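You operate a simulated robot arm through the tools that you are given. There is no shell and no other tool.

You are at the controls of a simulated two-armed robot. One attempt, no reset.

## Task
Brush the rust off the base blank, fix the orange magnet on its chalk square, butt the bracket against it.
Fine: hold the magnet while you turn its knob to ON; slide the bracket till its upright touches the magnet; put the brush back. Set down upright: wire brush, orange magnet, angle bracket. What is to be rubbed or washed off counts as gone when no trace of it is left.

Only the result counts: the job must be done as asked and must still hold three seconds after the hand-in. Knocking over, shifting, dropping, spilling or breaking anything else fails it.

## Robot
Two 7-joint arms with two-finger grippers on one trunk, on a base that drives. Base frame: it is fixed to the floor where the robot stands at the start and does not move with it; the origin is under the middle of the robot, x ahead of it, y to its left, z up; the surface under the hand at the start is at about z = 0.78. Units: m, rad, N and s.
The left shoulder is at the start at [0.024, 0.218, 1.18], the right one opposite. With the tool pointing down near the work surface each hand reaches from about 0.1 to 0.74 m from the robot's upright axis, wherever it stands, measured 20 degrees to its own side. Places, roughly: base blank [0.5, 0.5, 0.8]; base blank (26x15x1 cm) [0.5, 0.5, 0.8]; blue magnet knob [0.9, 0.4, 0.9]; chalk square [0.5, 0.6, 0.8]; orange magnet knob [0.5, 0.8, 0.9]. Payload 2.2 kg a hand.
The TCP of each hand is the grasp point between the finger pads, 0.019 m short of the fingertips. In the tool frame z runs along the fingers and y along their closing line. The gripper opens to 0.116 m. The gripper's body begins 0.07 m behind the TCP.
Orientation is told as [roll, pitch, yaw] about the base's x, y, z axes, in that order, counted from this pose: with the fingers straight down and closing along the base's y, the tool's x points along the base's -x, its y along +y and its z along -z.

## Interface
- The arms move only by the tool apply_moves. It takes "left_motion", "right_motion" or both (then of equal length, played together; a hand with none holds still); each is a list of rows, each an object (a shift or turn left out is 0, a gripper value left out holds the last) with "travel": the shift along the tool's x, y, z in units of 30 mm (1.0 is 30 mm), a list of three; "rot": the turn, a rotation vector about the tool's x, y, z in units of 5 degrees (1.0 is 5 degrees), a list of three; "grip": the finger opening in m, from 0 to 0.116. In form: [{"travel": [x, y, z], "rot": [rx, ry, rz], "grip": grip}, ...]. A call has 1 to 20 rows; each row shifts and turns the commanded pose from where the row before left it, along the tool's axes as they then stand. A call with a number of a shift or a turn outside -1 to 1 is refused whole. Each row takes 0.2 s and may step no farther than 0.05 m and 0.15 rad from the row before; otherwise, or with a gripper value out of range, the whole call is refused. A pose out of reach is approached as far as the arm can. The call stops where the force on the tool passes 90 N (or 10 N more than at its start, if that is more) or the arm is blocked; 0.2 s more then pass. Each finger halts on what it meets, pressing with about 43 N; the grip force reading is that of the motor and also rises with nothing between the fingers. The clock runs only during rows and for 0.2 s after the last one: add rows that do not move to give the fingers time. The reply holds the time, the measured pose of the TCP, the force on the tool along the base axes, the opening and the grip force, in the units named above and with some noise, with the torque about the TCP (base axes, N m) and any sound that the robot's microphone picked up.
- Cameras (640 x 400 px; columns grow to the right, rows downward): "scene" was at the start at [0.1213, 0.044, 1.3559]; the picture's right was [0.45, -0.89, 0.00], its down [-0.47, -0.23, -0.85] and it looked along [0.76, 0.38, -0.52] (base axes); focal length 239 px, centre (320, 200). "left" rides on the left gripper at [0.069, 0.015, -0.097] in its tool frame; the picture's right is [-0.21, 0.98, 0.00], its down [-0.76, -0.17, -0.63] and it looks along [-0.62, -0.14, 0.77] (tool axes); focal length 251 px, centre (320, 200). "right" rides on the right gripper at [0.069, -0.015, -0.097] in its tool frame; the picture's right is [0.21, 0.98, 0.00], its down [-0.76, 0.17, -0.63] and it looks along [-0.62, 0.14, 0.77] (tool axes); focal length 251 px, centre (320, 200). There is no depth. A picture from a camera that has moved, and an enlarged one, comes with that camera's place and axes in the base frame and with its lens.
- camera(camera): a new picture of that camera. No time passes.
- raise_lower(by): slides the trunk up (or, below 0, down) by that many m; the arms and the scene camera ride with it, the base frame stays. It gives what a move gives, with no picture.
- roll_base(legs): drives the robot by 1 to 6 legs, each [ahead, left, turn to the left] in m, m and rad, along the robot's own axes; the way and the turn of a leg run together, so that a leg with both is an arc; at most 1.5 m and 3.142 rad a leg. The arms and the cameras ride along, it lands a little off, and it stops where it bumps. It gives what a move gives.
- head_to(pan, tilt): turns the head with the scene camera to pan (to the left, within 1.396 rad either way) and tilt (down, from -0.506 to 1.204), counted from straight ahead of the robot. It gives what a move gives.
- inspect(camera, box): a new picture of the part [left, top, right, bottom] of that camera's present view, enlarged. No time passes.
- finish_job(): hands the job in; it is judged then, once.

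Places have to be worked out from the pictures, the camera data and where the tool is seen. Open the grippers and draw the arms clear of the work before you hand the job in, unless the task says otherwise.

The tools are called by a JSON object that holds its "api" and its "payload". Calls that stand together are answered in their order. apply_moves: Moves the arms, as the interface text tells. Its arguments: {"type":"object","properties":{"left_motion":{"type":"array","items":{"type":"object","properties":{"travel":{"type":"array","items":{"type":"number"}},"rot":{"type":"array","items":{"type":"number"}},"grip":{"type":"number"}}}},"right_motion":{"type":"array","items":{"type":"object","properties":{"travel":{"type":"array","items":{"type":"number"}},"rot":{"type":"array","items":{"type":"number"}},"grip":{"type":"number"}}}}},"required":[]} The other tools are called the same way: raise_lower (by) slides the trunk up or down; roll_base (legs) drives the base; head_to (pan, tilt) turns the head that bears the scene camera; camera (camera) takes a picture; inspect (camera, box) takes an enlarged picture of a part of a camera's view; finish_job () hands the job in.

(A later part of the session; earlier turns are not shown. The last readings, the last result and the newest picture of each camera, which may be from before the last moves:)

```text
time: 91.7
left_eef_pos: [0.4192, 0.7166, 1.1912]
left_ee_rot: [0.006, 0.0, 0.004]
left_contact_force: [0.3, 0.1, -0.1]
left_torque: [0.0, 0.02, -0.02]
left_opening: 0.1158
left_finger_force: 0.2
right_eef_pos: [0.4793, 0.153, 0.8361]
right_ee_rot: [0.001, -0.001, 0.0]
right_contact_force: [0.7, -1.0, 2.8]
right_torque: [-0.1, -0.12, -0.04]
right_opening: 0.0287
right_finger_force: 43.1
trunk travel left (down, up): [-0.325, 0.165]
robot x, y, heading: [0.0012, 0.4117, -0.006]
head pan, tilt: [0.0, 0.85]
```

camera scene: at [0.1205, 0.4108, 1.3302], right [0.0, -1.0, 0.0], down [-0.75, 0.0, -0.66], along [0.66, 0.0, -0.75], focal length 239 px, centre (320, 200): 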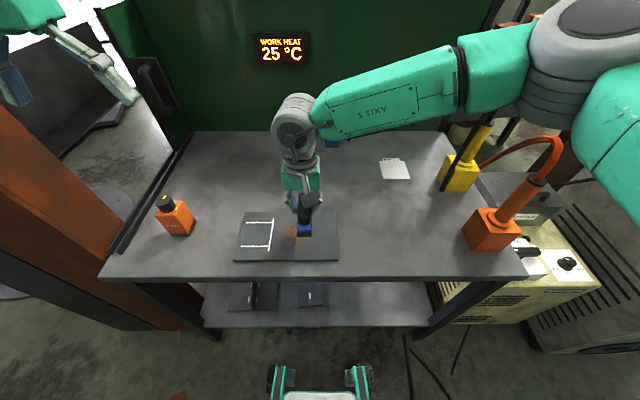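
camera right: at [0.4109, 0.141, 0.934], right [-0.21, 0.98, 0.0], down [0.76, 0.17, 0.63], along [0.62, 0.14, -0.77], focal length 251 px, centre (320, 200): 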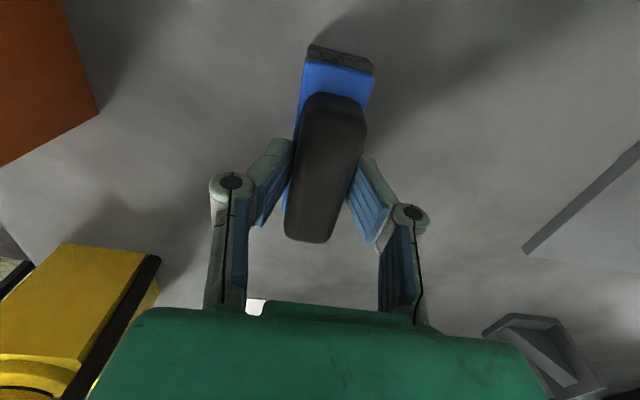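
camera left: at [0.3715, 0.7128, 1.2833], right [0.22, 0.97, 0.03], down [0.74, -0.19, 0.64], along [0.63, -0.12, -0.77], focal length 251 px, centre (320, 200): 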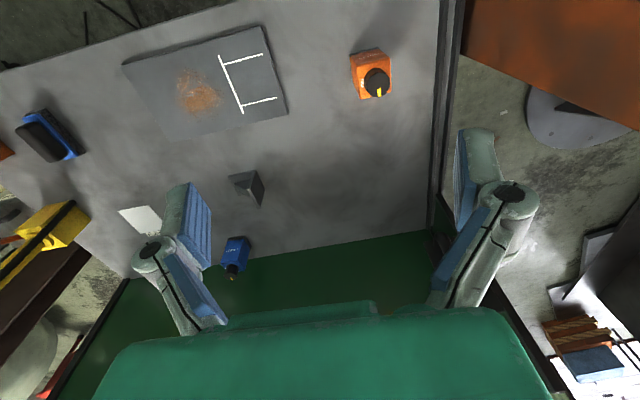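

The brush rests on the bench. I'll release it and rise straight up.

{"api": "apply_moves", "payload": {"right_motion": [{"grip": 0.07}, {}, {}, {"travel": [0, 0, -0.5]}, {"travel": [0, 0, -1.0]}, {"travel": [0, 0, -1.0]}, {"travel": [0, 0, -1.0]}, {"travel": [0, 0, -1.0]}, {}]}}

{"api": "camera", "payload": {"camera": "right"}}

{"api": "inspect", "payload": {"camera": "scene", "box": [390, 200, 450, 260]}}

```text
time: 93.7
left_eef_pos: [0.4193, 0.7173, 1.1902]
left_ee_rot: [0.004, -0.001, 0.005]
left_contact_force: [-0.3, -0.4, 0.3]
left_torque: [0.03, -0.01, -0.02]
left_opening: 0.1159
left_finger_force: 0.0
right_eef_pos: [0.4795, 0.1561, 0.9705]
right_ee_rot: [0.002, -0.002, 0.0]
right_contact_force: [-0.1, -0.8, -0.1]
right_torque: [0.0, -0.01, -0.01]
right_opening: 0.07
right_finger_force: 0.1
trunk travel left (down, up): [-0.325, 0.165]
robot x, y, heading: [0.0016, 0.4068, -0.005]
head pan, tilt: [0.0, 0.85]
```

```text
taken
camera right: at [0.4109, 0.1407, 1.0673], right [-0.21, 0.98, 0.0], down [0.76, 0.17, 0.63], along [0.62, 0.14, -0.77], focal length 251 px, centre (320, 200)
```

right: 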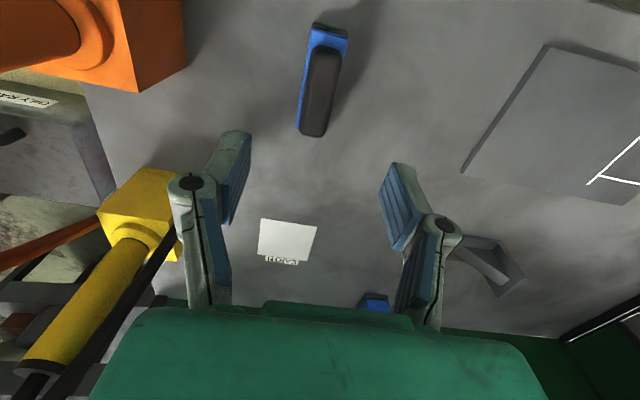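

```text
6.67 times, centred on (420, 230) of scene
camera zoom: at [0.1201, 0.4084, 1.3302], right [0.0, -1.0, 0.0], down [-0.75, 0.0, -0.66], along [0.66, 0.0, -0.75], focal length 1596 px, centre (-347, 0)
```

zoom: 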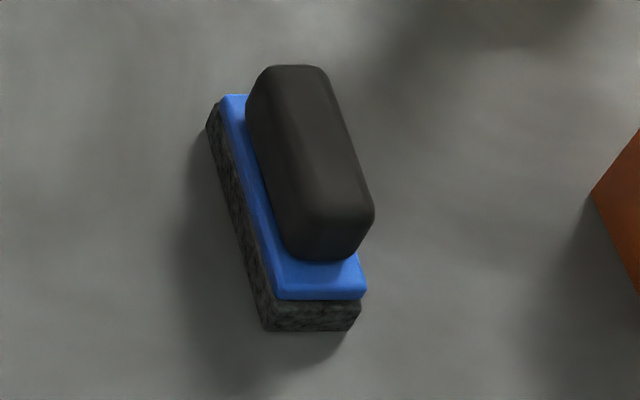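

The brush is back within about 2 mm of where it stood. Next is the magnet: I'll bring the left hand near it to read the knob and its markings.

{"api": "apply_moves", "payload": {"left_motion": [{"travel": [0.04, 0.346, 0.79]}, {"travel": [0.04, 0.346, 0.79]}, {"travel": [0.04, 0.346, 0.79]}, {"travel": [0.04, 0.346, 0.79]}, {"travel": [0.04, 0.346, 0.79]}, {"travel": [0.04, 0.346, 0.79]}, {"travel": [0.04, 0.346, 0.79]}, {"travel": [0.04, 0.346, 0.79]}, {}, {}]}}

{"api": "camera", "payload": {"camera": "left"}}

{"api": "inspect", "payload": {"camera": "left", "box": [220, 100, 420, 225]}}

{"api": "camera", "payload": {"camera": "scene"}}

```text
time: 95.9
left_eef_pos: [0.4135, 0.7998, 1.003]
left_ee_rot: [-0.001, -0.01, 0.0]
left_contact_force: [-0.1, 0.0, 0.0]
left_torque: [0.0, -0.03, 0.0]
left_opening: 0.1158
left_finger_force: 0.0
right_eef_pos: [0.4788, 0.155, 0.9708]
right_ee_rot: [0.0, -0.001, 0.0]
right_contact_force: [-0.3, -0.1, -0.9]
right_torque: [-0.03, 0.0, 0.01]
right_opening: 0.0698
right_finger_force: 0.0
trunk travel left (down, up): [-0.325, 0.165]
robot x, y, heading: [-0.0001, 0.4089, -0.003]
head pan, tilt: [0.0, 0.85]
```

```text
taken
camera left: at [0.3422, 0.8143, 1.0979], right [0.21, 0.98, 0.0], down [0.75, -0.17, 0.64], along [0.62, -0.13, -0.77], focal length 251 px, centre (320, 200)
```

left: 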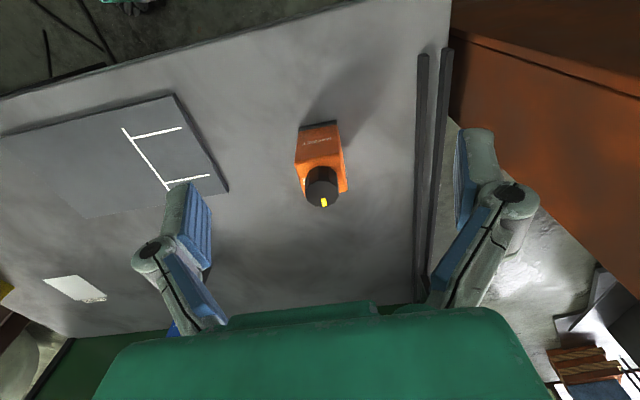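

```text
3.20 times, centred on (320, 162) of left
camera zoom: at [0.3422, 0.8143, 1.0979], right [0.21, 0.98, 0.0], down [0.75, -0.17, 0.64], along [0.62, -0.13, -0.77], focal length 805 px, centre (320, 320)
```

zoom: 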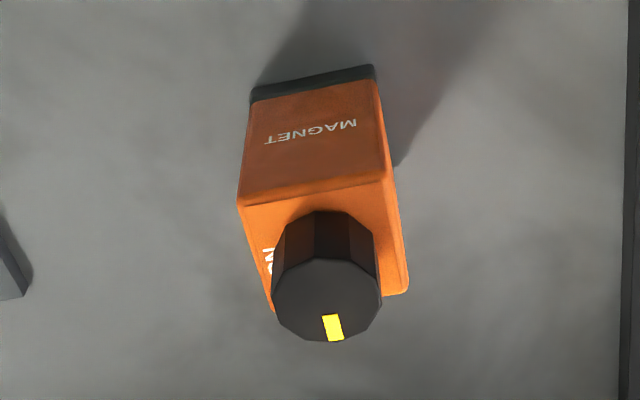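

```text
taken
camera scene: at [0.1202, 0.4094, 1.3303], right [0.0, -1.0, 0.0], down [-0.75, 0.0, -0.66], along [0.66, 0.0, -0.75], focal length 239 px, centre (320, 200)
```

scene: 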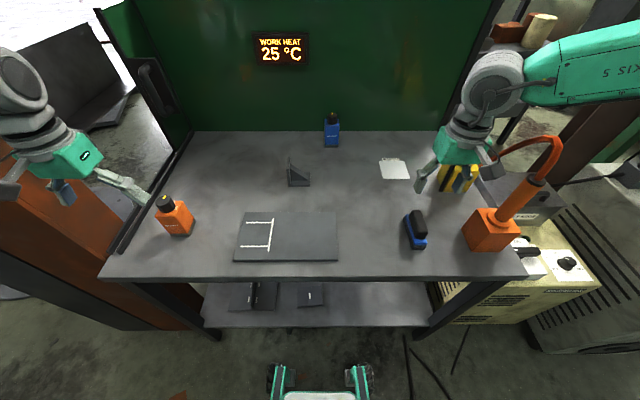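

The yellow mark points to +x, and "ON" is printed on the −y side of the cap. I'll shift the left hand to view the labels from the −y side and above.

{"api": "apply_moves", "payload": {"left_motion": [{"travel": [-0.25, -0.92, -0.3]}, {"travel": [-0.25, -0.92, -0.3]}, {"travel": [-0.25, -0.92, -0.3]}, {"travel": [-0.25, -0.92, -0.3]}, {}, {}]}}

{"api": "camera", "payload": {"camera": "left"}}

{"api": "inspect", "payload": {"camera": "left", "box": [380, 80, 480, 170]}}

```text
time: 97.3
left_eef_pos: [0.4431, 0.6871, 1.0393]
left_ee_rot: [0.001, -0.008, 0.0]
left_contact_force: [-0.1, -0.2, 0.3]
left_torque: [0.01, 0.01, 0.02]
left_opening: 0.1159
left_finger_force: 0.1
right_eef_pos: [0.4787, 0.1555, 0.9718]
right_ee_rot: [0.0, 0.001, 0.001]
right_contact_force: [-0.9, -0.3, 0.6]
right_torque: [0.02, 0.0, 0.03]
right_opening: 0.0698
right_finger_force: 0.1
trunk travel left (down, up): [-0.325, 0.165]
robot x, y, heading: [-0.0008, 0.4086, -0.006]
head pan, tilt: [0.0, 0.85]
```

```text
taken
camera left: at [0.3727, 0.7027, 1.1348], right [0.21, 0.98, 0.0], down [0.75, -0.17, 0.64], along [0.62, -0.13, -0.77], focal length 251 px, centre (320, 200)
```

left: 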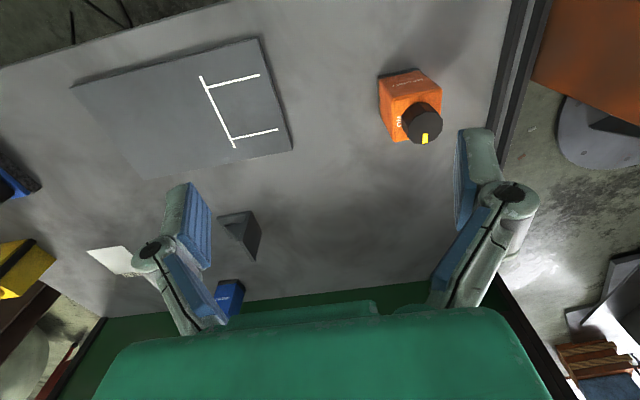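

```text
4.44 times, centred on (430, 125) of left
camera zoom: at [0.3727, 0.7027, 1.1348], right [0.21, 0.98, 0.0], down [0.75, -0.17, 0.64], along [0.62, -0.13, -0.77], focal length 1118 px, centre (-169, 533)
```

zoom: 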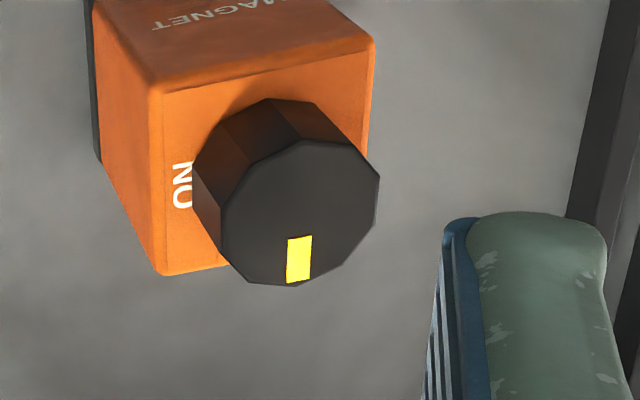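

"ON" is on the −y side and the mark points to +x (OFF), so the knob must turn 90° clockwise. The magnet measures ≈ 50×50 mm, centred at (0.499, 0.784), body top ≈ 0.867, knob top ≈ 0.90. I'll place the left hand above it for a straight-down grasp.

{"api": "apply_moves", "payload": {"left_motion": [{"travel": [-0.467, 0.81, 0.33], "rot": [0, 0.09, 0]}, {"travel": [-0.467, 0.81, 0.33]}, {"travel": [-0.467, 0.81, 0.33]}, {"travel": [-0.467, 0.81, 0.33]}, {}, {}]}}

{"api": "camera", "payload": {"camera": "left"}}

{"api": "inspect", "payload": {"camera": "scene", "box": [100, 100, 260, 260]}}

```text
time: 98.7
left_eef_pos: [0.5027, 0.787, 1.0006]
left_ee_rot: [0.002, 0.001, 0.001]
left_contact_force: [-0.1, -1.0, -0.4]
left_torque: [0.01, 0.05, 0.01]
left_opening: 0.1159
left_finger_force: 0.1
right_eef_pos: [0.4787, 0.1544, 0.9701]
right_ee_rot: [0.001, 0.0, 0.001]
right_contact_force: [0.3, 0.1, -0.3]
right_torque: [-0.01, 0.0, 0.0]
right_opening: 0.0698
right_finger_force: 0.0
trunk travel left (down, up): [-0.325, 0.165]
robot x, y, heading: [0.0, 0.4077, -0.001]
head pan, tilt: [0.0, 0.85]
```

```text
taken
camera left: at [0.4311, 0.801, 1.0962], right [0.21, 0.98, 0.0], down [0.76, -0.17, 0.63], along [0.62, -0.13, -0.77], focal length 251 px, centre (320, 200)
```

left: 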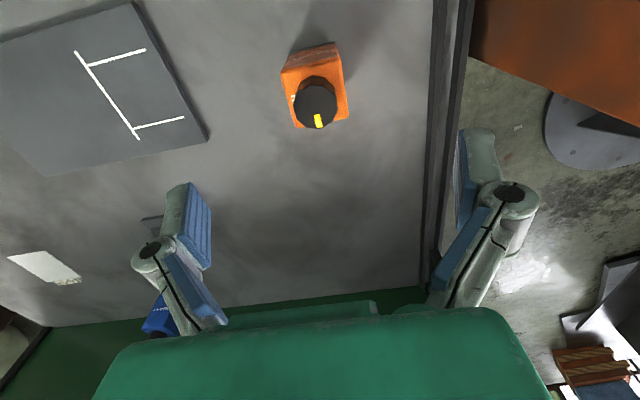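

```text
2.50 times, centred on (180, 180) of scene
camera zoom: at [0.1207, 0.4089, 1.3302], right [0.0, -1.0, 0.0], down [-0.75, 0.0, -0.66], along [0.66, 0.0, -0.75], focal length 598 px, centre (670, 250)
```

zoom: 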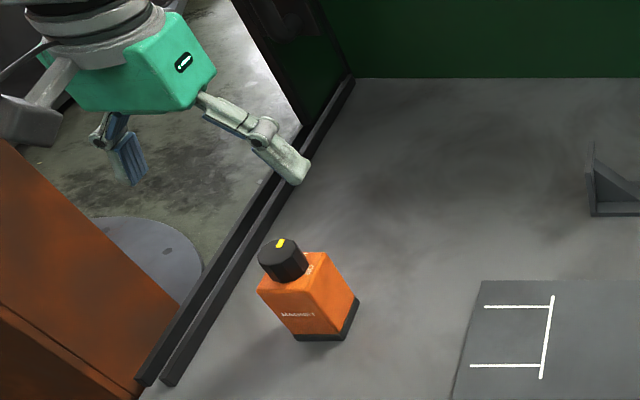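

The knob centre checks out at ≈ (0.496, 0.784). I'll read the labels from here, then trim and descend.

{"api": "inspect", "payload": {"camera": "left", "box": [265, 30, 365, 140]}}

{"api": "apply_moves", "payload": {"left_motion": [{"travel": [0.15, -0.1, 0.8]}, {"travel": [0, 0, 1.0]}, {"travel": [0, 0, 1.0]}, {"travel": [0, 0, 0.8]}, {"travel": [0, 0, 0.5]}, {}, {}]}}

{"api": "camera", "payload": {"camera": "left"}}

{"api": "inspect", "payload": {"camera": "scene", "box": [100, 130, 260, 260]}}

```text
3.64 times, centred on (315, 85) of left
camera zoom: at [0.4311, 0.801, 1.0962], right [0.21, 0.98, 0.0], down [0.76, -0.17, 0.63], along [0.62, -0.13, -0.77], focal length 914 px, centre (338, 618)
```

zoom: 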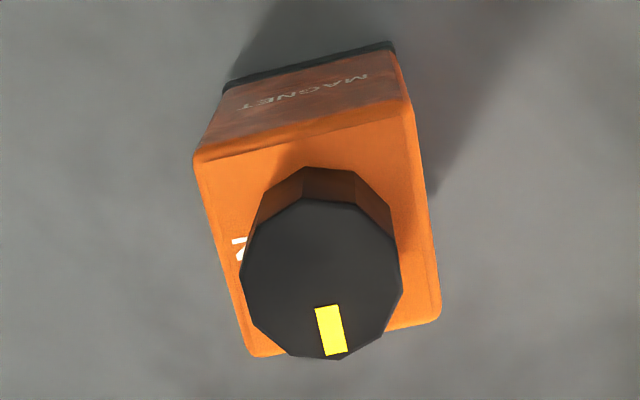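

```text
time: 100.3
left_eef_pos: [0.4955, 0.7837, 0.8769]
left_ee_rot: [0.0, -0.001, 0.0]
left_contact_force: [-0.5, 0.5, -0.5]
left_torque: [0.02, -0.03, -0.02]
left_opening: 0.1159
left_finger_force: 0.0
right_eef_pos: [0.4783, 0.1558, 0.9718]
right_ee_rot: [-0.002, 0.0, 0.0]
right_contact_force: [0.4, 0.3, -0.4]
right_torque: [-0.01, -0.02, 0.0]
right_opening: 0.0697
right_finger_force: 0.0
trunk travel left (down, up): [-0.325, 0.165]
robot x, y, heading: [0.001, 0.4086, -0.003]
head pan, tilt: [0.0, 0.85]
```

```text
taken
camera left: at [0.425, 0.7981, 0.9727], right [0.21, 0.98, 0.0], down [0.76, -0.17, 0.63], along [0.62, -0.14, -0.77], focal length 251 px, centre (320, 200)
```

left: 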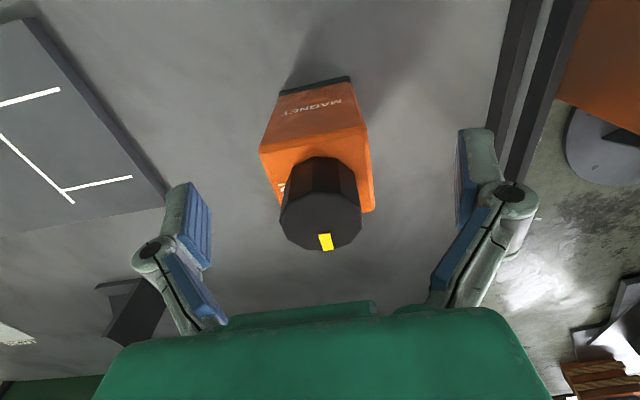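

```text
3.08 times, centred on (180, 195) of scene
camera zoom: at [0.1211, 0.4096, 1.3302], right [0.0, -1.0, 0.0], down [-0.75, 0.0, -0.66], along [0.66, 0.0, -0.75], focal length 736 px, centre (751, 215)
```

zoom: 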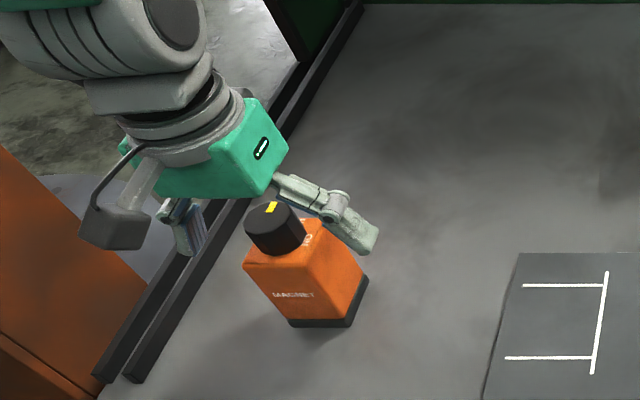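

The magnet sits squarely, with the body x 0.473–0.524 and y 0.757–0.808. I'll descend to z ≈ 0.846 (palm 1.6 cm above the knob) and close.

{"api": "apply_moves", "payload": {"left_motion": [{"travel": [-0.08, -0.04, 0.5]}, {"travel": [0, 0, 0.53]}, {}, {"grip": 0.0}, {}, {}, {}]}}

{"api": "camera", "payload": {"camera": "left"}}

{"api": "inspect", "payload": {"camera": "scene", "box": [100, 130, 260, 260]}}

```text
time: 101.9
left_eef_pos: [0.4966, 0.7833, 0.8457]
left_ee_rot: [0.0, -0.002, -0.001]
left_contact_force: [-0.2, 2.8, 2.8]
left_torque: [0.05, 0.01, 0.08]
left_opening: 0.0518
left_finger_force: 43.1
right_eef_pos: [0.4782, 0.1556, 0.9728]
right_ee_rot: [-0.001, -0.001, -0.001]
right_contact_force: [-0.5, 0.3, 0.5]
right_torque: [-0.01, 0.04, -0.03]
right_opening: 0.0701
right_finger_force: 0.1
trunk travel left (down, up): [-0.325, 0.165]
robot x, y, heading: [-0.0002, 0.4061, -0.002]
head pan, tilt: [0.0, 0.85]
```

```text
taken
camera left: at [0.426, 0.7973, 0.9426], right [0.21, 0.98, 0.0], down [0.76, -0.17, 0.63], along [0.62, -0.13, -0.77], focal length 251 px, centre (320, 200)
```

left: 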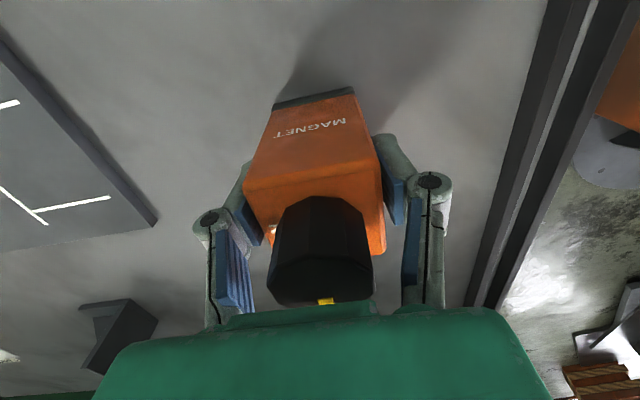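

```text
3.08 times, centred on (180, 195) of scene
camera zoom: at [0.1205, 0.4099, 1.3303], right [0.0, -1.0, 0.0], down [-0.75, 0.0, -0.66], along [0.66, 0.0, -0.75], focal length 736 px, centre (751, 215)
```

zoom: 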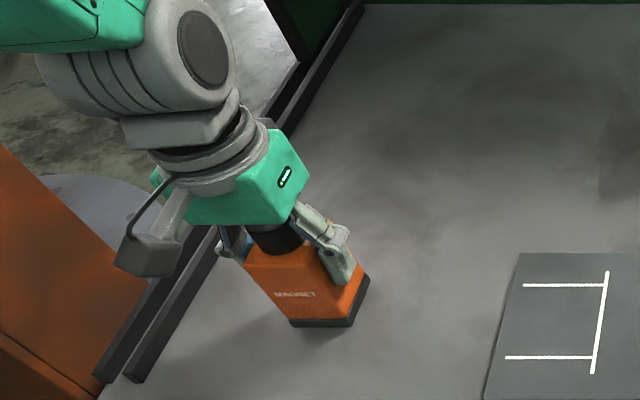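

The magnet is gripped (51.8 mm). I'll lift slowly and check the weight.

{"api": "apply_moves", "payload": {"left_motion": [{"travel": [0, 0, -0.3]}, {"travel": [0, 0, -0.6]}, {"travel": [0, 0, -0.8]}, {}, {}]}}

{"api": "camera", "payload": {"camera": "left"}}

```text
time: 103.1
left_eef_pos: [0.4976, 0.7848, 0.8961]
left_ee_rot: [0.0, 0.0, 0.0]
left_contact_force: [0.6, 0.6, -7.8]
left_torque: [0.02, 0.08, -0.01]
left_opening: 0.0517
left_finger_force: 43.2
right_eef_pos: [0.4778, 0.1566, 0.9719]
right_ee_rot: [0.0, 0.001, 0.0]
right_contact_force: [-0.1, 0.2, -0.3]
right_torque: [0.0, 0.01, 0.03]
right_opening: 0.0698
right_finger_force: 0.1
trunk travel left (down, up): [-0.325, 0.165]
robot x, y, heading: [0.0027, 0.4084, -0.002]
head pan, tilt: [0.0, 0.85]
```

```text
taken
camera left: at [0.4268, 0.798, 0.9921], right [0.21, 0.98, 0.0], down [0.76, -0.17, 0.63], along [0.62, -0.14, -0.77], focal length 251 px, centre (320, 200)
```

left: 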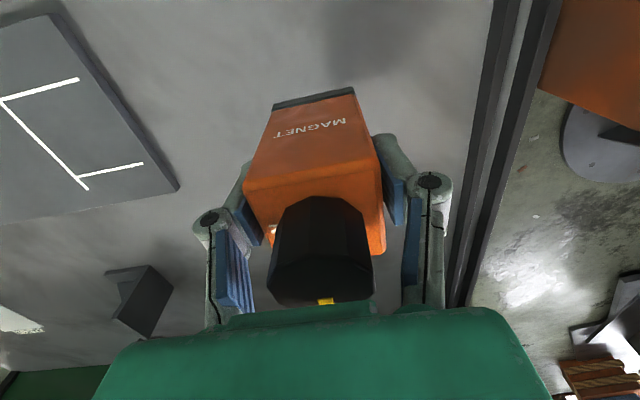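

It weighs 7.8 N and is held securely. I'll carry it over the chalk square.

{"api": "apply_moves", "payload": {"left_motion": [{"travel": [0.106, -0.862, 0]}, {"travel": [0.106, -0.862, 0]}, {"travel": [0.106, -0.862, 0]}, {"travel": [0.106, -0.862, 0]}, {"travel": [0.106, -0.862, 0]}, {"travel": [0.106, -0.862, 0]}, {"travel": [0.106, -0.862, 0]}, {"travel": [0.106, -0.862, 0]}, {}, {}, {"travel": [0, 0, 0.6]}, {"travel": [0, 0, 0.4]}, {}]}}

{"api": "inspect", "payload": {"camera": "scene", "box": [200, 150, 360, 270]}}

{"api": "camera", "payload": {"camera": "left"}}

{"api": "camera", "payload": {"camera": "right"}}

```text
time: 105.9
left_eef_pos: [0.4722, 0.5751, 0.8663]
left_ee_rot: [0.001, 0.002, 0.0]
left_contact_force: [0.7, 0.2, -8.0]
left_torque: [0.02, 0.04, 0.0]
left_opening: 0.0518
left_finger_force: 42.5
right_eef_pos: [0.4787, 0.1549, 0.9704]
right_ee_rot: [0.002, 0.0, 0.0]
right_contact_force: [0.5, -0.8, 0.5]
right_torque: [0.0, 0.01, -0.01]
right_opening: 0.0701
right_finger_force: 0.1
trunk travel left (down, up): [-0.325, 0.165]
robot x, y, heading: [-0.0, 0.4099, -0.002]
head pan, tilt: [0.0, 0.85]
```

```text
3.33 times, centred on (280, 210) of scene
camera zoom: at [0.1216, 0.408, 1.3301], right [0.0, -1.0, 0.0], down [-0.75, 0.0, -0.66], along [0.66, 0.0, -0.75], focal length 798 px, centre (453, 167)
```

zoom: 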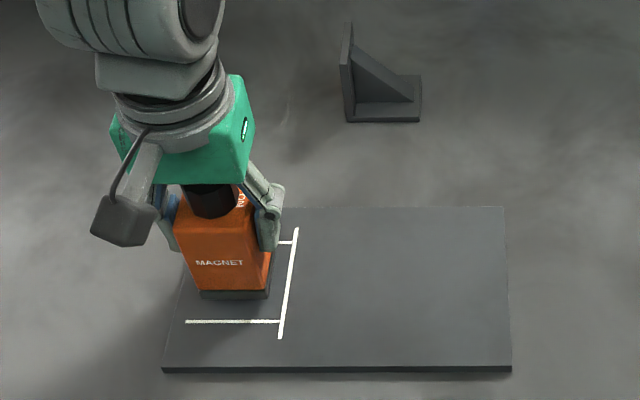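

```text
taken
camera left: at [0.4024, 0.5895, 0.9629], right [0.21, 0.98, 0.0], down [0.76, -0.17, 0.63], along [0.62, -0.13, -0.77], focal length 251 px, centre (320, 200)
```

left: 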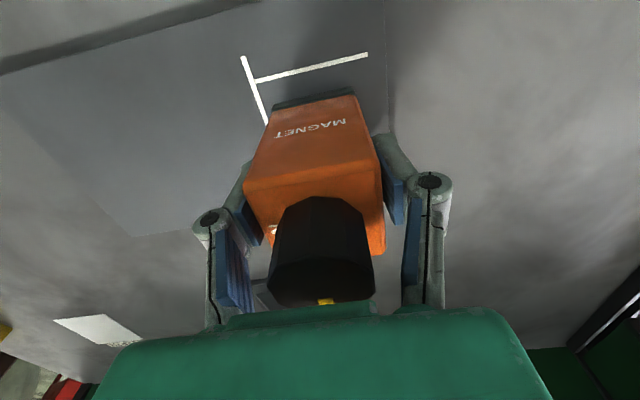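

```text
taken
camera right: at [0.4108, 0.1408, 1.0672], right [-0.21, 0.98, 0.0], down [0.76, 0.17, 0.63], along [0.62, 0.14, -0.77], focal length 251 px, centre (320, 200)
```

right: 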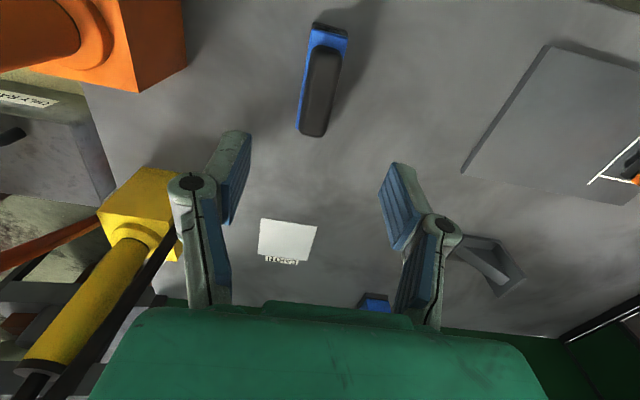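

The magnet hovers about 1 cm above the chalk square, nearly centred. I'll nudge +2 mm in y and lower to contact.

{"api": "apply_moves", "payload": {"left_motion": [{"travel": [0, 0.08, 0.2]}, {"travel": [0, 0, 0.1]}, {"travel": [0, 0, 0.06]}, {}, {}]}}

```text
time: 107.1
left_eef_pos: [0.4723, 0.5775, 0.8558]
left_ee_rot: [0.002, 0.001, 0.0]
left_contact_force: [0.0, -0.4, -8.6]
left_torque: [0.0, 0.04, 0.0]
left_opening: 0.0518
left_finger_force: 43.4
right_eef_pos: [0.4788, 0.156, 0.971]
right_ee_rot: [0.003, 0.0, 0.0]
right_contact_force: [0.7, -0.9, 0.6]
right_torque: [0.03, 0.01, 0.0]
right_opening: 0.0697
right_finger_force: 0.0
trunk travel left (down, up): [-0.325, 0.165]
robot x, y, heading: [0.0023, 0.4098, -0.002]
head pan, tilt: [0.0, 0.85]
```

Still hanging freely, so I'll continue down in sub-millimetre steps.

{"api": "apply_moves", "payload": {"left_motion": [{"travel": [0, 0, 0.03]}, {"travel": [0, 0, 0.02]}, {}]}}

{"api": "apply_moves", "payload": {"left_motion": [{"travel": [0, 0, 0.03]}, {}]}}

```text
time: 107.9
left_eef_pos: [0.4724, 0.5768, 0.8559]
left_ee_rot: [0.001, -0.006, 0.003]
left_contact_force: [-1.7, 4.0, 21.4]
left_torque: [-0.1, 0.77, -0.06]
left_opening: 0.0517
left_finger_force: 43.3
right_eef_pos: [0.4781, 0.1555, 0.9726]
right_ee_rot: [0.002, -0.001, 0.001]
right_contact_force: [0.0, 0.4, -0.1]
right_torque: [0.01, 0.0, -0.03]
right_opening: 0.0695
right_finger_force: 0.1
trunk travel left (down, up): [-0.325, 0.165]
robot x, y, heading: [-0.0036, 0.413, -0.005]
head pan, tilt: [0.0, 0.85]
```

```text
time: 108.5
left_eef_pos: [0.4725, 0.5761, 0.8563]
left_ee_rot: [0.001, -0.006, 0.002]
left_contact_force: [1.8, 6.9, 30.6]
left_torque: [0.2, -0.12, -0.01]
left_opening: 0.0521
left_finger_force: 43.2
right_eef_pos: [0.477, 0.1544, 0.9731]
right_ee_rot: [0.001, -0.001, 0.001]
right_contact_force: [-0.3, -0.1, -0.4]
right_torque: [0.04, 0.0, 0.01]
right_opening: 0.0697
right_finger_force: 0.0
trunk travel left (down, up): [-0.325, 0.165]
robot x, y, heading: [0.0021, 0.407, -0.004]
head pan, tilt: [0.0, 0.85]
```

The magnet is firmly seated on the blank. I'll relax the downward load, open the gripper and rise straight up clear of the knob.

{"api": "apply_moves", "payload": {"left_motion": [{"travel": [0, 0, -0.06]}, {}, {"grip": 0.06}, {"grip": 0.09}, {"grip": 0.1}, {}, {"travel": [0, 0, -0.6]}, {"travel": [0, 0, -1.0]}, {"travel": [0, 0, -1.0]}, {"travel": [0, 0, -1.0]}, {"travel": [0, 0, -1.0]}, {}, {}]}}

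{"api": "inspect", "payload": {"camera": "scene", "box": [200, 150, 360, 270]}}

{"api": "camera", "payload": {"camera": "left"}}

```text
time: 111.3
left_eef_pos: [0.4719, 0.5748, 0.9941]
left_ee_rot: [0.002, -0.002, 0.001]
left_contact_force: [-0.2, -0.2, 0.5]
left_torque: [0.0, -0.01, 0.02]
left_opening: 0.0999
left_finger_force: 0.0
right_eef_pos: [0.4785, 0.1555, 0.9702]
right_ee_rot: [0.002, -0.001, -0.002]
right_contact_force: [-0.5, 0.1, -0.3]
right_torque: [0.0, -0.01, 0.02]
right_opening: 0.0701
right_finger_force: 0.0
trunk travel left (down, up): [-0.325, 0.165]
robot x, y, heading: [-0.0017, 0.4093, -0.005]
head pan, tilt: [0.0, 0.85]
```

```text
3.33 times, centred on (280, 210) of scene
camera zoom: at [0.1204, 0.4077, 1.3302], right [0.0, -1.0, 0.0], down [-0.75, 0.0, -0.66], along [0.66, 0.0, -0.75], focal length 798 px, centre (453, 167)
```

zoom: 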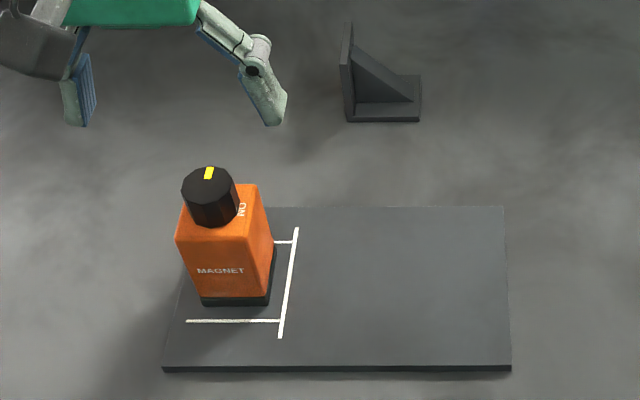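

```text
taken
camera left: at [0.4013, 0.5899, 1.0901], right [0.21, 0.98, 0.0], down [0.76, -0.17, 0.63], along [0.62, -0.13, -0.77], focal length 251 px, centre (320, 200)
```

left: 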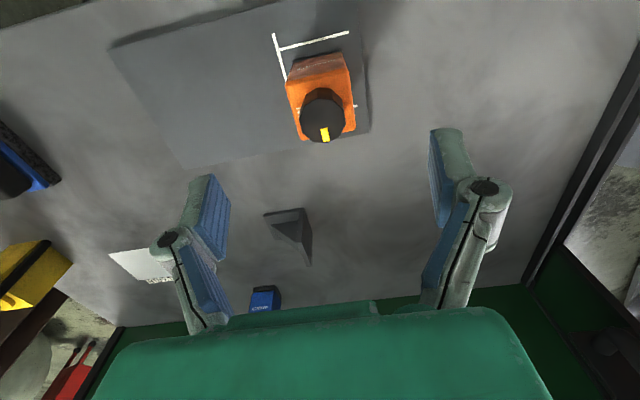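

The magnet stands inside the chalk square, centred at ≈ (0.475, 0.578). Next, the left hand has to hold it from the +y side, tilted 45°, so the right hand can reach the knob from above. I'll back off and start reorienting.

{"api": "apply_moves", "payload": {"left_motion": [{"travel": [0, 0.95, -0.55]}, {"travel": [0, 0.95, -0.55]}, {"travel": [0, 0.95, -0.55]}, {"travel": [0, 0.95, -0.55]}, {"rot": [0, 0, 1]}, {"rot": [0, 0, 1]}, {"rot": [0, 0, 1]}, {"rot": [0, 0, 1]}, {"rot": [0, 0, 1]}, {"rot": [0, 0, 1]}, {"rot": [0, 0, 1]}, {"rot": [0, 0, 1]}, {"rot": [0, 0, 1]}, {}, {}]}}

{"api": "camera", "payload": {"camera": "scene"}}

```text
time: 114.5
left_eef_pos: [0.4724, 0.6902, 1.0589]
left_ee_rot: [0.001, 0.001, -0.787]
left_contact_force: [-0.6, -0.6, -0.5]
left_torque: [0.01, 0.02, 0.01]
left_opening: 0.1
left_finger_force: 0.1
right_eef_pos: [0.4797, 0.1557, 0.9712]
right_ee_rot: [0.003, 0.0, 0.0]
right_contact_force: [-0.2, 0.2, 0.0]
right_torque: [-0.01, -0.05, -0.02]
right_opening: 0.0696
right_finger_force: 0.0
trunk travel left (down, up): [-0.325, 0.165]
robot x, y, heading: [-0.0003, 0.4104, -0.0]
head pan, tilt: [0.0, 0.85]
```

```text
taken
camera scene: at [0.1204, 0.4091, 1.3302], right [0.0, -1.0, 0.0], down [-0.75, 0.0, -0.66], along [0.66, 0.0, -0.75], focal length 239 px, centre (320, 200)
```

scene: 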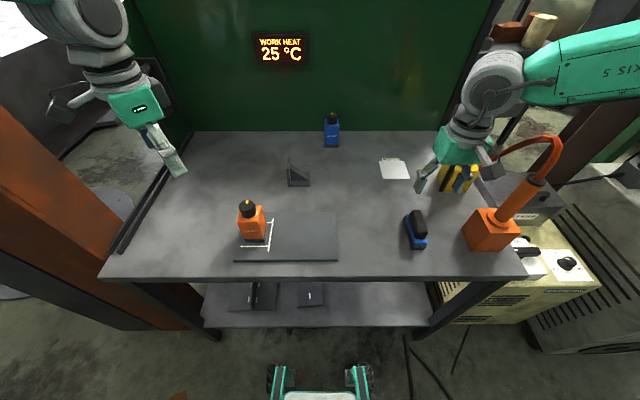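

The yaw turn goes fine. I'll finish to −90° and then tilt 45° so the fingers point toward −y and down.

{"api": "apply_moves", "payload": {"left_motion": [{"rot": [0, 0, 1]}, {"rot": [0, 0, 1]}, {"rot": [0, 0, 1]}, {"rot": [0, 0, 1]}, {"rot": [0, 0, 1]}, {"rot": [0, 0, 1]}, {"rot": [0, 0, 1]}, {"rot": [0, 0, 1]}, {"rot": [0, 0, 1]}, {"rot": [0, -1, 0]}, {"rot": [0, -1, 0]}, {"rot": [0, -1, 0]}, {"rot": [0, -1, 0]}, {"rot": [0, -1, 0]}, {"rot": [0, -1, 0]}, {"rot": [0, -1, 0]}, {"rot": [0, -1, 0]}, {"rot": [0, -1, 0]}, {}, {}]}}

{"api": "camera", "payload": {"camera": "scene"}}

{"api": "camera", "payload": {"camera": "left"}}

```text
time: 118.7
left_eef_pos: [0.4719, 0.6917, 1.0584]
left_ee_rot: [0.001, -0.785, -1.571]
left_contact_force: [-0.1, -0.6, -0.2]
left_torque: [0.0, 0.01, 0.0]
left_opening: 0.1001
left_finger_force: 0.0
right_eef_pos: [0.4784, 0.1564, 0.9704]
right_ee_rot: [0.0, 0.002, -0.001]
right_contact_force: [-0.6, -0.4, -0.6]
right_torque: [-0.05, 0.02, -0.01]
right_opening: 0.0698
right_finger_force: 0.0
trunk travel left (down, up): [-0.325, 0.165]
robot x, y, heading: [0.0005, 0.4115, -0.002]
head pan, tilt: [0.0, 0.85]
```

```text
taken
camera scene: at [0.1203, 0.4108, 1.3303], right [0.0, -1.0, 0.0], down [-0.75, 0.0, -0.66], along [0.66, 0.0, -0.75], focal length 239 px, centre (320, 200)
```

scene: 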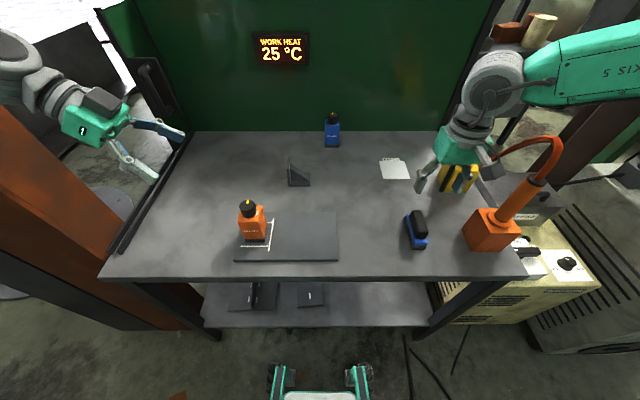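

```text
taken
camera left: at [0.4853, 0.8083, 1.0781], right [0.98, -0.15, 0.15], down [-0.17, -0.09, 0.98], along [-0.14, -0.98, -0.11], focal length 251 px, centre (320, 200)
```

left: 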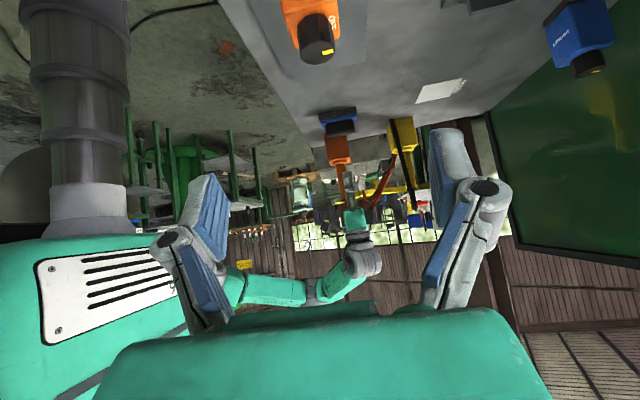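

The orientation was reached without limits. I'll bring the hand to the approach start, 12 cm back along its axis from the grasp point.

{"api": "apply_moves", "payload": {"left_motion": [{"travel": [0.66, 0.02, 0.9]}, {"travel": [0.66, 0.02, 0.9]}, {"travel": [0.66, 0.02, 0.9]}, {"travel": [0.66, 0.02, 0.9]}, {}, {}]}}

{"api": "camera", "payload": {"camera": "left"}}

{"api": "camera", "payload": {"camera": "scene"}}

```text
time: 120.1
left_eef_pos: [0.4748, 0.6702, 0.9263]
left_ee_rot: [0.002, -0.786, -1.571]
left_contact_force: [-0.1, -0.2, 0.1]
left_torque: [-0.01, 0.02, 0.0]
left_opening: 0.1003
left_finger_force: 0.1
right_eef_pos: [0.4789, 0.1575, 0.971]
right_ee_rot: [-0.001, 0.0, 0.001]
right_contact_force: [-0.3, 0.0, 0.2]
right_torque: [0.03, 0.0, 0.01]
right_opening: 0.07
right_finger_force: 0.1
trunk travel left (down, up): [-0.325, 0.165]
robot x, y, heading: [0.0061, 0.4126, -0.005]
head pan, tilt: [0.0, 0.85]
```

```text
taken
camera left: at [0.4881, 0.7889, 0.9458], right [0.98, -0.15, 0.15], down [-0.17, -0.09, 0.98], along [-0.14, -0.98, -0.11], focal length 251 px, centre (320, 200)
```

left: 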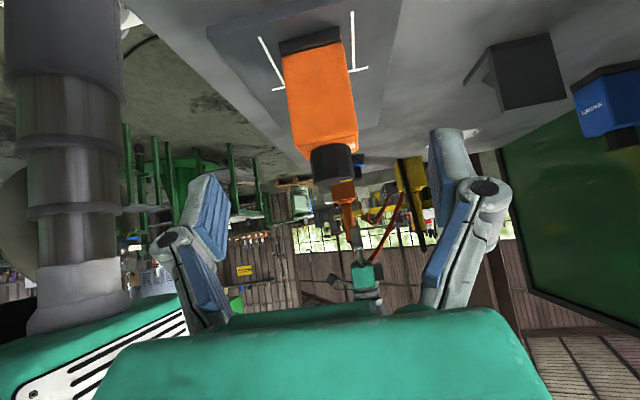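

```text
taken
camera scene: at [0.1208, 0.4107, 1.3302], right [0.0, -1.0, 0.0], down [-0.75, 0.0, -0.66], along [0.66, 0.0, -0.75], focal length 239 px, centre (320, 200)
```

scene: 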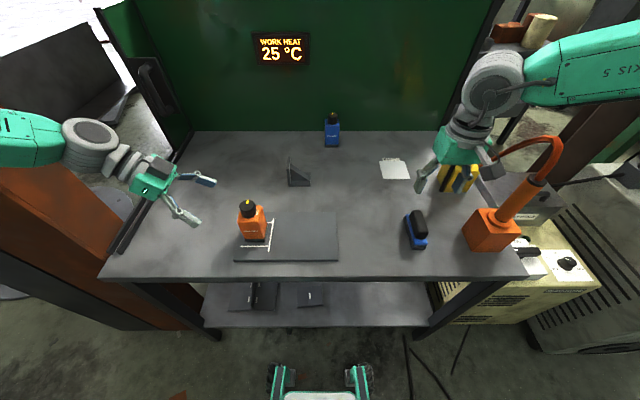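

The magnet is centred between the fingers. I'll advance along the tool axis in two stages.

{"api": "apply_moves", "payload": {"left_motion": [{"travel": [0, 0, 0.8]}, {"travel": [0, 0, 0.8]}, {"travel": [0, 0, 0.8]}, {"travel": [0, 0, 0.6]}, {}, {}]}}

{"api": "camera", "payload": {"camera": "left"}}

{"api": "inspect", "payload": {"camera": "scene", "box": [120, 120, 320, 270]}}

```text
time: 121.5
left_eef_pos: [0.474, 0.6073, 0.864]
left_ee_rot: [-0.001, -0.786, -1.572]
left_contact_force: [-0.1, 0.3, -0.1]
left_torque: [-0.04, 0.0, -0.01]
left_opening: 0.0999
left_finger_force: 0.1
right_eef_pos: [0.4788, 0.1558, 0.9709]
right_ee_rot: [-0.001, -0.001, -0.001]
right_contact_force: [-0.7, -0.4, -0.4]
right_torque: [0.01, 0.0, -0.02]
right_opening: 0.07
right_finger_force: 0.0
trunk travel left (down, up): [-0.325, 0.165]
robot x, y, heading: [0.0015, 0.4108, -0.004]
head pan, tilt: [0.0, 0.85]
```

```text
taken
camera left: at [0.4878, 0.7244, 0.8829], right [0.98, -0.15, 0.15], down [-0.17, -0.09, 0.98], along [-0.14, -0.98, -0.11], focal length 251 px, centre (320, 200)
```

left: 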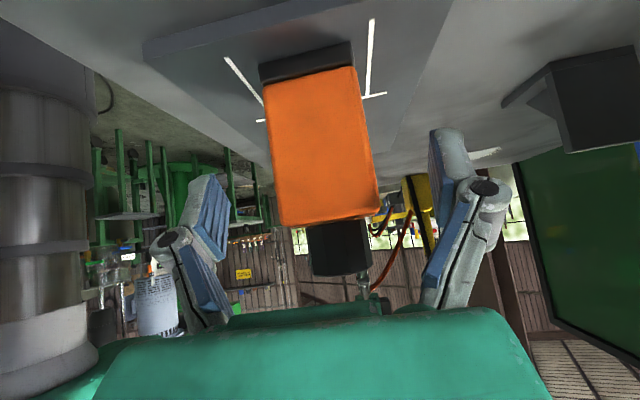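

```text
2.67 times, centred on (220, 195) of scene
camera zoom: at [0.1209, 0.4103, 1.3302], right [0.0, -1.0, 0.0], down [-0.75, 0.0, -0.66], along [0.66, 0.0, -0.75], focal length 638 px, centre (587, 213)
```

zoom: 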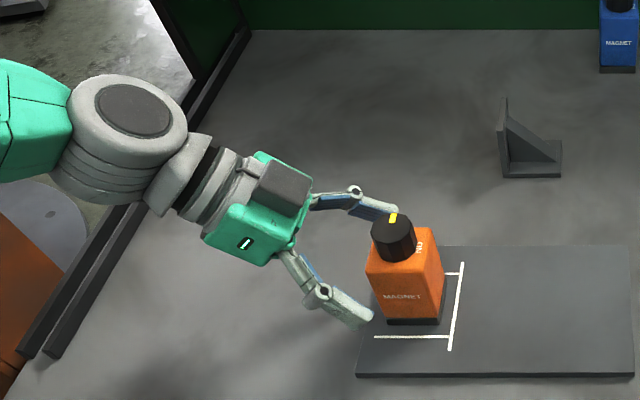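

At 45° the palm's grey box would come close to where the right gripper must work. I'll back off slightly, tilt to 60°, and approach lower and flatter instead.

{"api": "apply_moves", "payload": {"left_motion": [{"travel": [0, 0, -0.6]}, {"travel": [0, 0, -0.6]}, {"rot": [0, -1, 0]}, {"rot": [0, -1, 0]}, {"rot": [0, -1, 0]}, {}, {}]}}

{"api": "inspect", "payload": {"camera": "scene", "box": [120, 120, 320, 270]}}

```text
time: 123.1
left_eef_pos: [0.4738, 0.6335, 0.8884]
left_ee_rot: [0.001, -1.048, -1.572]
left_contact_force: [0.2, -0.1, -0.1]
left_torque: [-0.02, 0.03, 0.04]
left_opening: 0.1001
left_finger_force: 0.1
right_eef_pos: [0.479, 0.1569, 0.972]
right_ee_rot: [0.0, 0.001, 0.0]
right_contact_force: [-0.5, -0.1, 1.0]
right_torque: [-0.04, 0.03, -0.04]
right_opening: 0.07
right_finger_force: 0.1
trunk travel left (down, up): [-0.325, 0.165]
robot x, y, heading: [0.0015, 0.4104, -0.002]
head pan, tilt: [0.0, 0.85]
```

```text
2.67 times, centred on (220, 195) of scene
camera zoom: at [0.1205, 0.4109, 1.3302], right [0.0, -1.0, 0.0], down [-0.75, 0.0, -0.66], along [0.66, 0.0, -0.75], focal length 638 px, centre (587, 213)
```

zoom: 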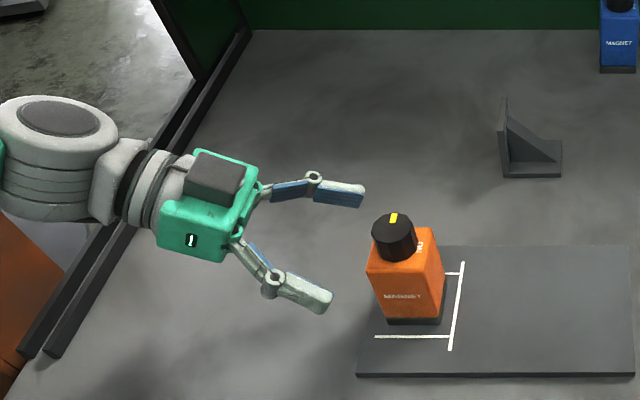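

I'll check the left forearm's clearance to the pillar before going on.

{"api": "head_to", "payload": {"pan": 0.75, "tilt": 0.55}}

{"api": "camera", "payload": {"camera": "scene"}}

```text
time: 124.2
left_eef_pos: [0.4747, 0.6328, 0.8881]
left_ee_rot: [0.002, -1.047, -1.571]
left_contact_force: [-0.9, -0.1, 0.5]
left_torque: [0.0, -0.01, -0.02]
left_opening: 0.1001
left_finger_force: 0.0
right_eef_pos: [0.4787, 0.158, 0.9721]
right_ee_rot: [0.001, -0.002, 0.0]
right_contact_force: [0.1, 0.9, 0.2]
right_torque: [0.0, 0.02, -0.03]
right_opening: 0.07
right_finger_force: 0.1
trunk travel left (down, up): [-0.325, 0.165]
robot x, y, heading: [0.001, 0.4097, -0.004]
head pan, tilt: [0.75, 0.55]
```

```text
taken
camera scene: at [0.1084, 0.4721, 1.3556], right [0.68, -0.73, 0.0], down [-0.39, -0.36, -0.85], along [0.62, 0.58, -0.53], focal length 239 px, centre (320, 200)
```

scene: 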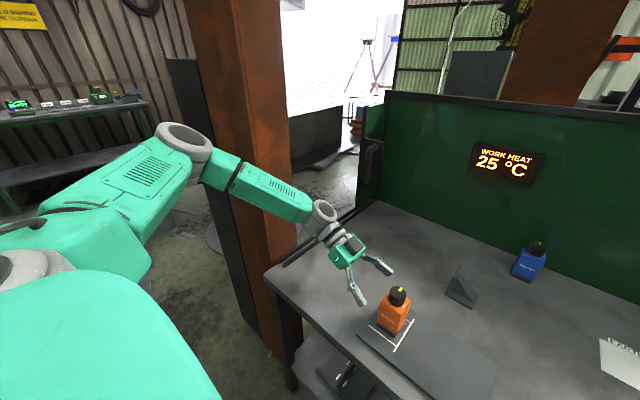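

The elbow swings out toward the pillar, so I'll look from a better angle to judge the gap.

{"api": "head_to", "payload": {"pan": 1.15, "tilt": 0.3}}

{"api": "camera", "payload": {"camera": "scene"}}

{"api": "camera", "payload": {"camera": "right"}}

```text
time: 125.0
left_eef_pos: [0.4745, 0.6336, 0.8881]
left_ee_rot: [0.002, -1.046, -1.57]
left_contact_force: [-0.4, -0.3, -0.8]
left_torque: [0.01, 0.01, 0.0]
left_opening: 0.1001
left_finger_force: 0.1
right_eef_pos: [0.4784, 0.1562, 0.9717]
right_ee_rot: [0.0, 0.001, 0.0]
right_contact_force: [0.5, 0.2, -0.5]
right_torque: [0.01, -0.02, 0.0]
right_opening: 0.0697
right_finger_force: 0.1
trunk travel left (down, up): [-0.325, 0.165]
robot x, y, heading: [-0.0012, 0.4092, 0.0]
head pan, tilt: [1.15, 0.3]
```

```text
taken
camera scene: at [0.0811, 0.4963, 1.3787], right [0.91, -0.41, 0.0], down [-0.13, -0.27, -0.95], along [0.39, 0.87, -0.3], focal length 239 px, centre (320, 200)
```

scene: 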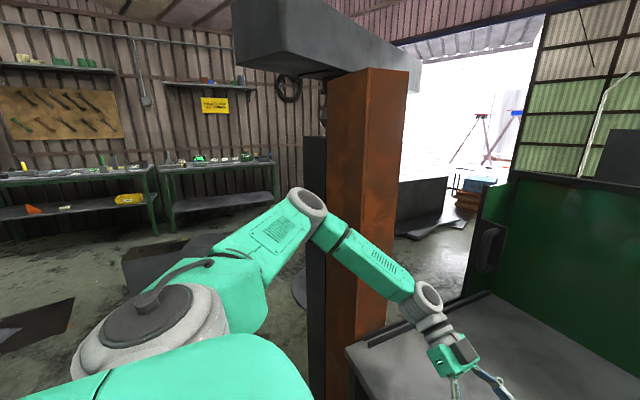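

```text
taken
camera right: at [0.4107, 0.1428, 1.0677], right [-0.21, 0.98, 0.0], down [0.76, 0.17, 0.63], along [0.62, 0.14, -0.77], focal length 251 px, centre (320, 200)
```

right: 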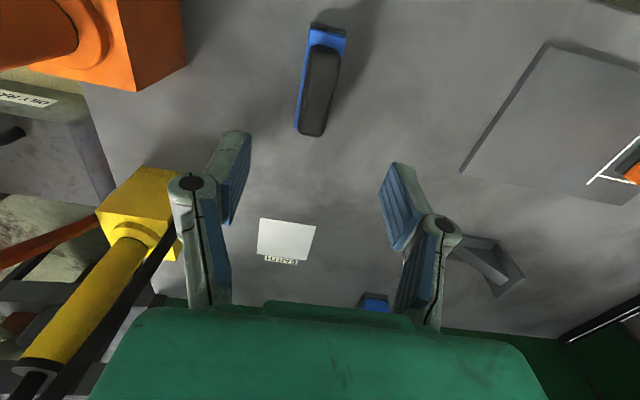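

The forearm passes roughly 3 cm in front of the pillar (post at x ≈ 0.40–0.51, y ≥ 0.955), and the coming motion moves it away from there. I'll turn the head back to the work and advance the left hand to the grasp.

{"api": "head_to", "payload": {"pan": 0.2, "tilt": 0.8}}

{"api": "apply_moves", "payload": {"left_motion": [{"travel": [0.36, 0, 0.11]}, {"travel": [0.36, 0, 0.12]}, {}, {"travel": [0, 0, 0.6]}, {"travel": [0, 0, 0.6]}, {}, {}]}}

{"api": "camera", "payload": {"camera": "left"}}

{"api": "inspect", "payload": {"camera": "scene", "box": [180, 120, 400, 270]}}

```text
time: 126.3
left_eef_pos: [0.4747, 0.6342, 0.8891]
left_ee_rot: [0.0, -1.047, -1.572]
left_contact_force: [-0.2, 0.4, -0.2]
left_torque: [0.01, -0.04, -0.05]
left_opening: 0.1
left_finger_force: 0.0
right_eef_pos: [0.478, 0.1572, 0.9716]
right_ee_rot: [0.001, 0.0, 0.0]
right_contact_force: [1.0, 0.6, -0.2]
right_torque: [-0.02, -0.02, -0.04]
right_opening: 0.0698
right_finger_force: 0.0
trunk travel left (down, up): [-0.325, 0.165]
robot x, y, heading: [0.0003, 0.4116, -0.004]
head pan, tilt: [0.201, 0.799]
```

```text
time: 127.9
left_eef_pos: [0.4756, 0.6042, 0.8474]
left_ee_rot: [0.002, -1.047, -1.573]
left_contact_force: [-0.2, 0.5, -0.1]
left_torque: [-0.02, 0.01, -0.03]
left_opening: 0.1002
left_finger_force: 0.1
right_eef_pos: [0.4797, 0.1566, 0.9713]
right_ee_rot: [0.001, 0.002, 0.001]
right_contact_force: [0.3, -1.0, -0.1]
right_torque: [0.01, 0.0, -0.01]
right_opening: 0.0699
right_finger_force: 0.1
trunk travel left (down, up): [-0.325, 0.165]
robot x, y, heading: [-0.0016, 0.4121, 0.0]
head pan, tilt: [0.201, 0.799]
```

```text
taken
camera left: at [0.4885, 0.7234, 0.8361], right [0.98, -0.11, 0.19], down [-0.17, 0.17, 0.97], along [-0.14, -0.98, 0.15], focal length 251 px, centre (320, 200)
```

left: 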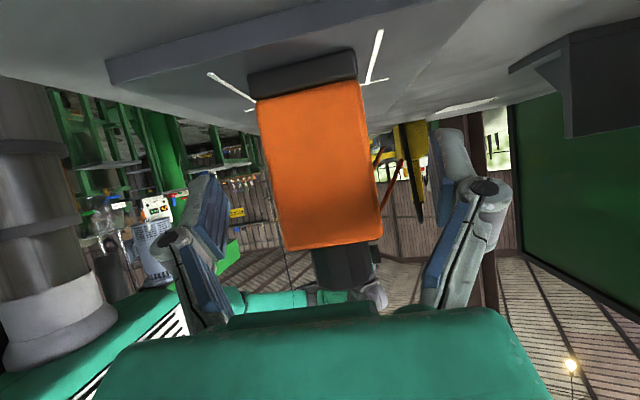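

```text
2.67 times, centred on (290, 195) of scene
camera zoom: at [0.1217, 0.4266, 1.3342], right [0.2, -0.98, 0.0], down [-0.71, -0.14, -0.69], along [0.68, 0.14, -0.72], focal length 638 px, centre (400, 213)
```

zoom: 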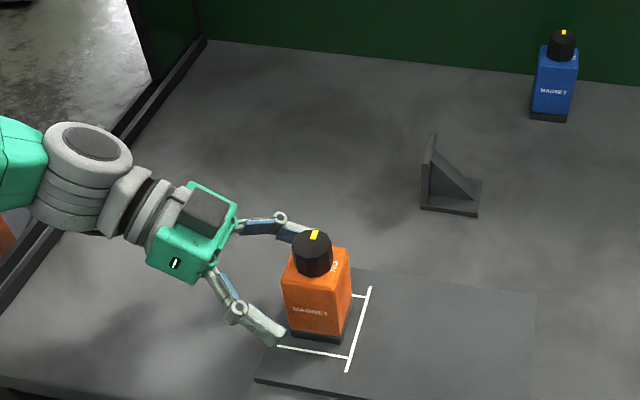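

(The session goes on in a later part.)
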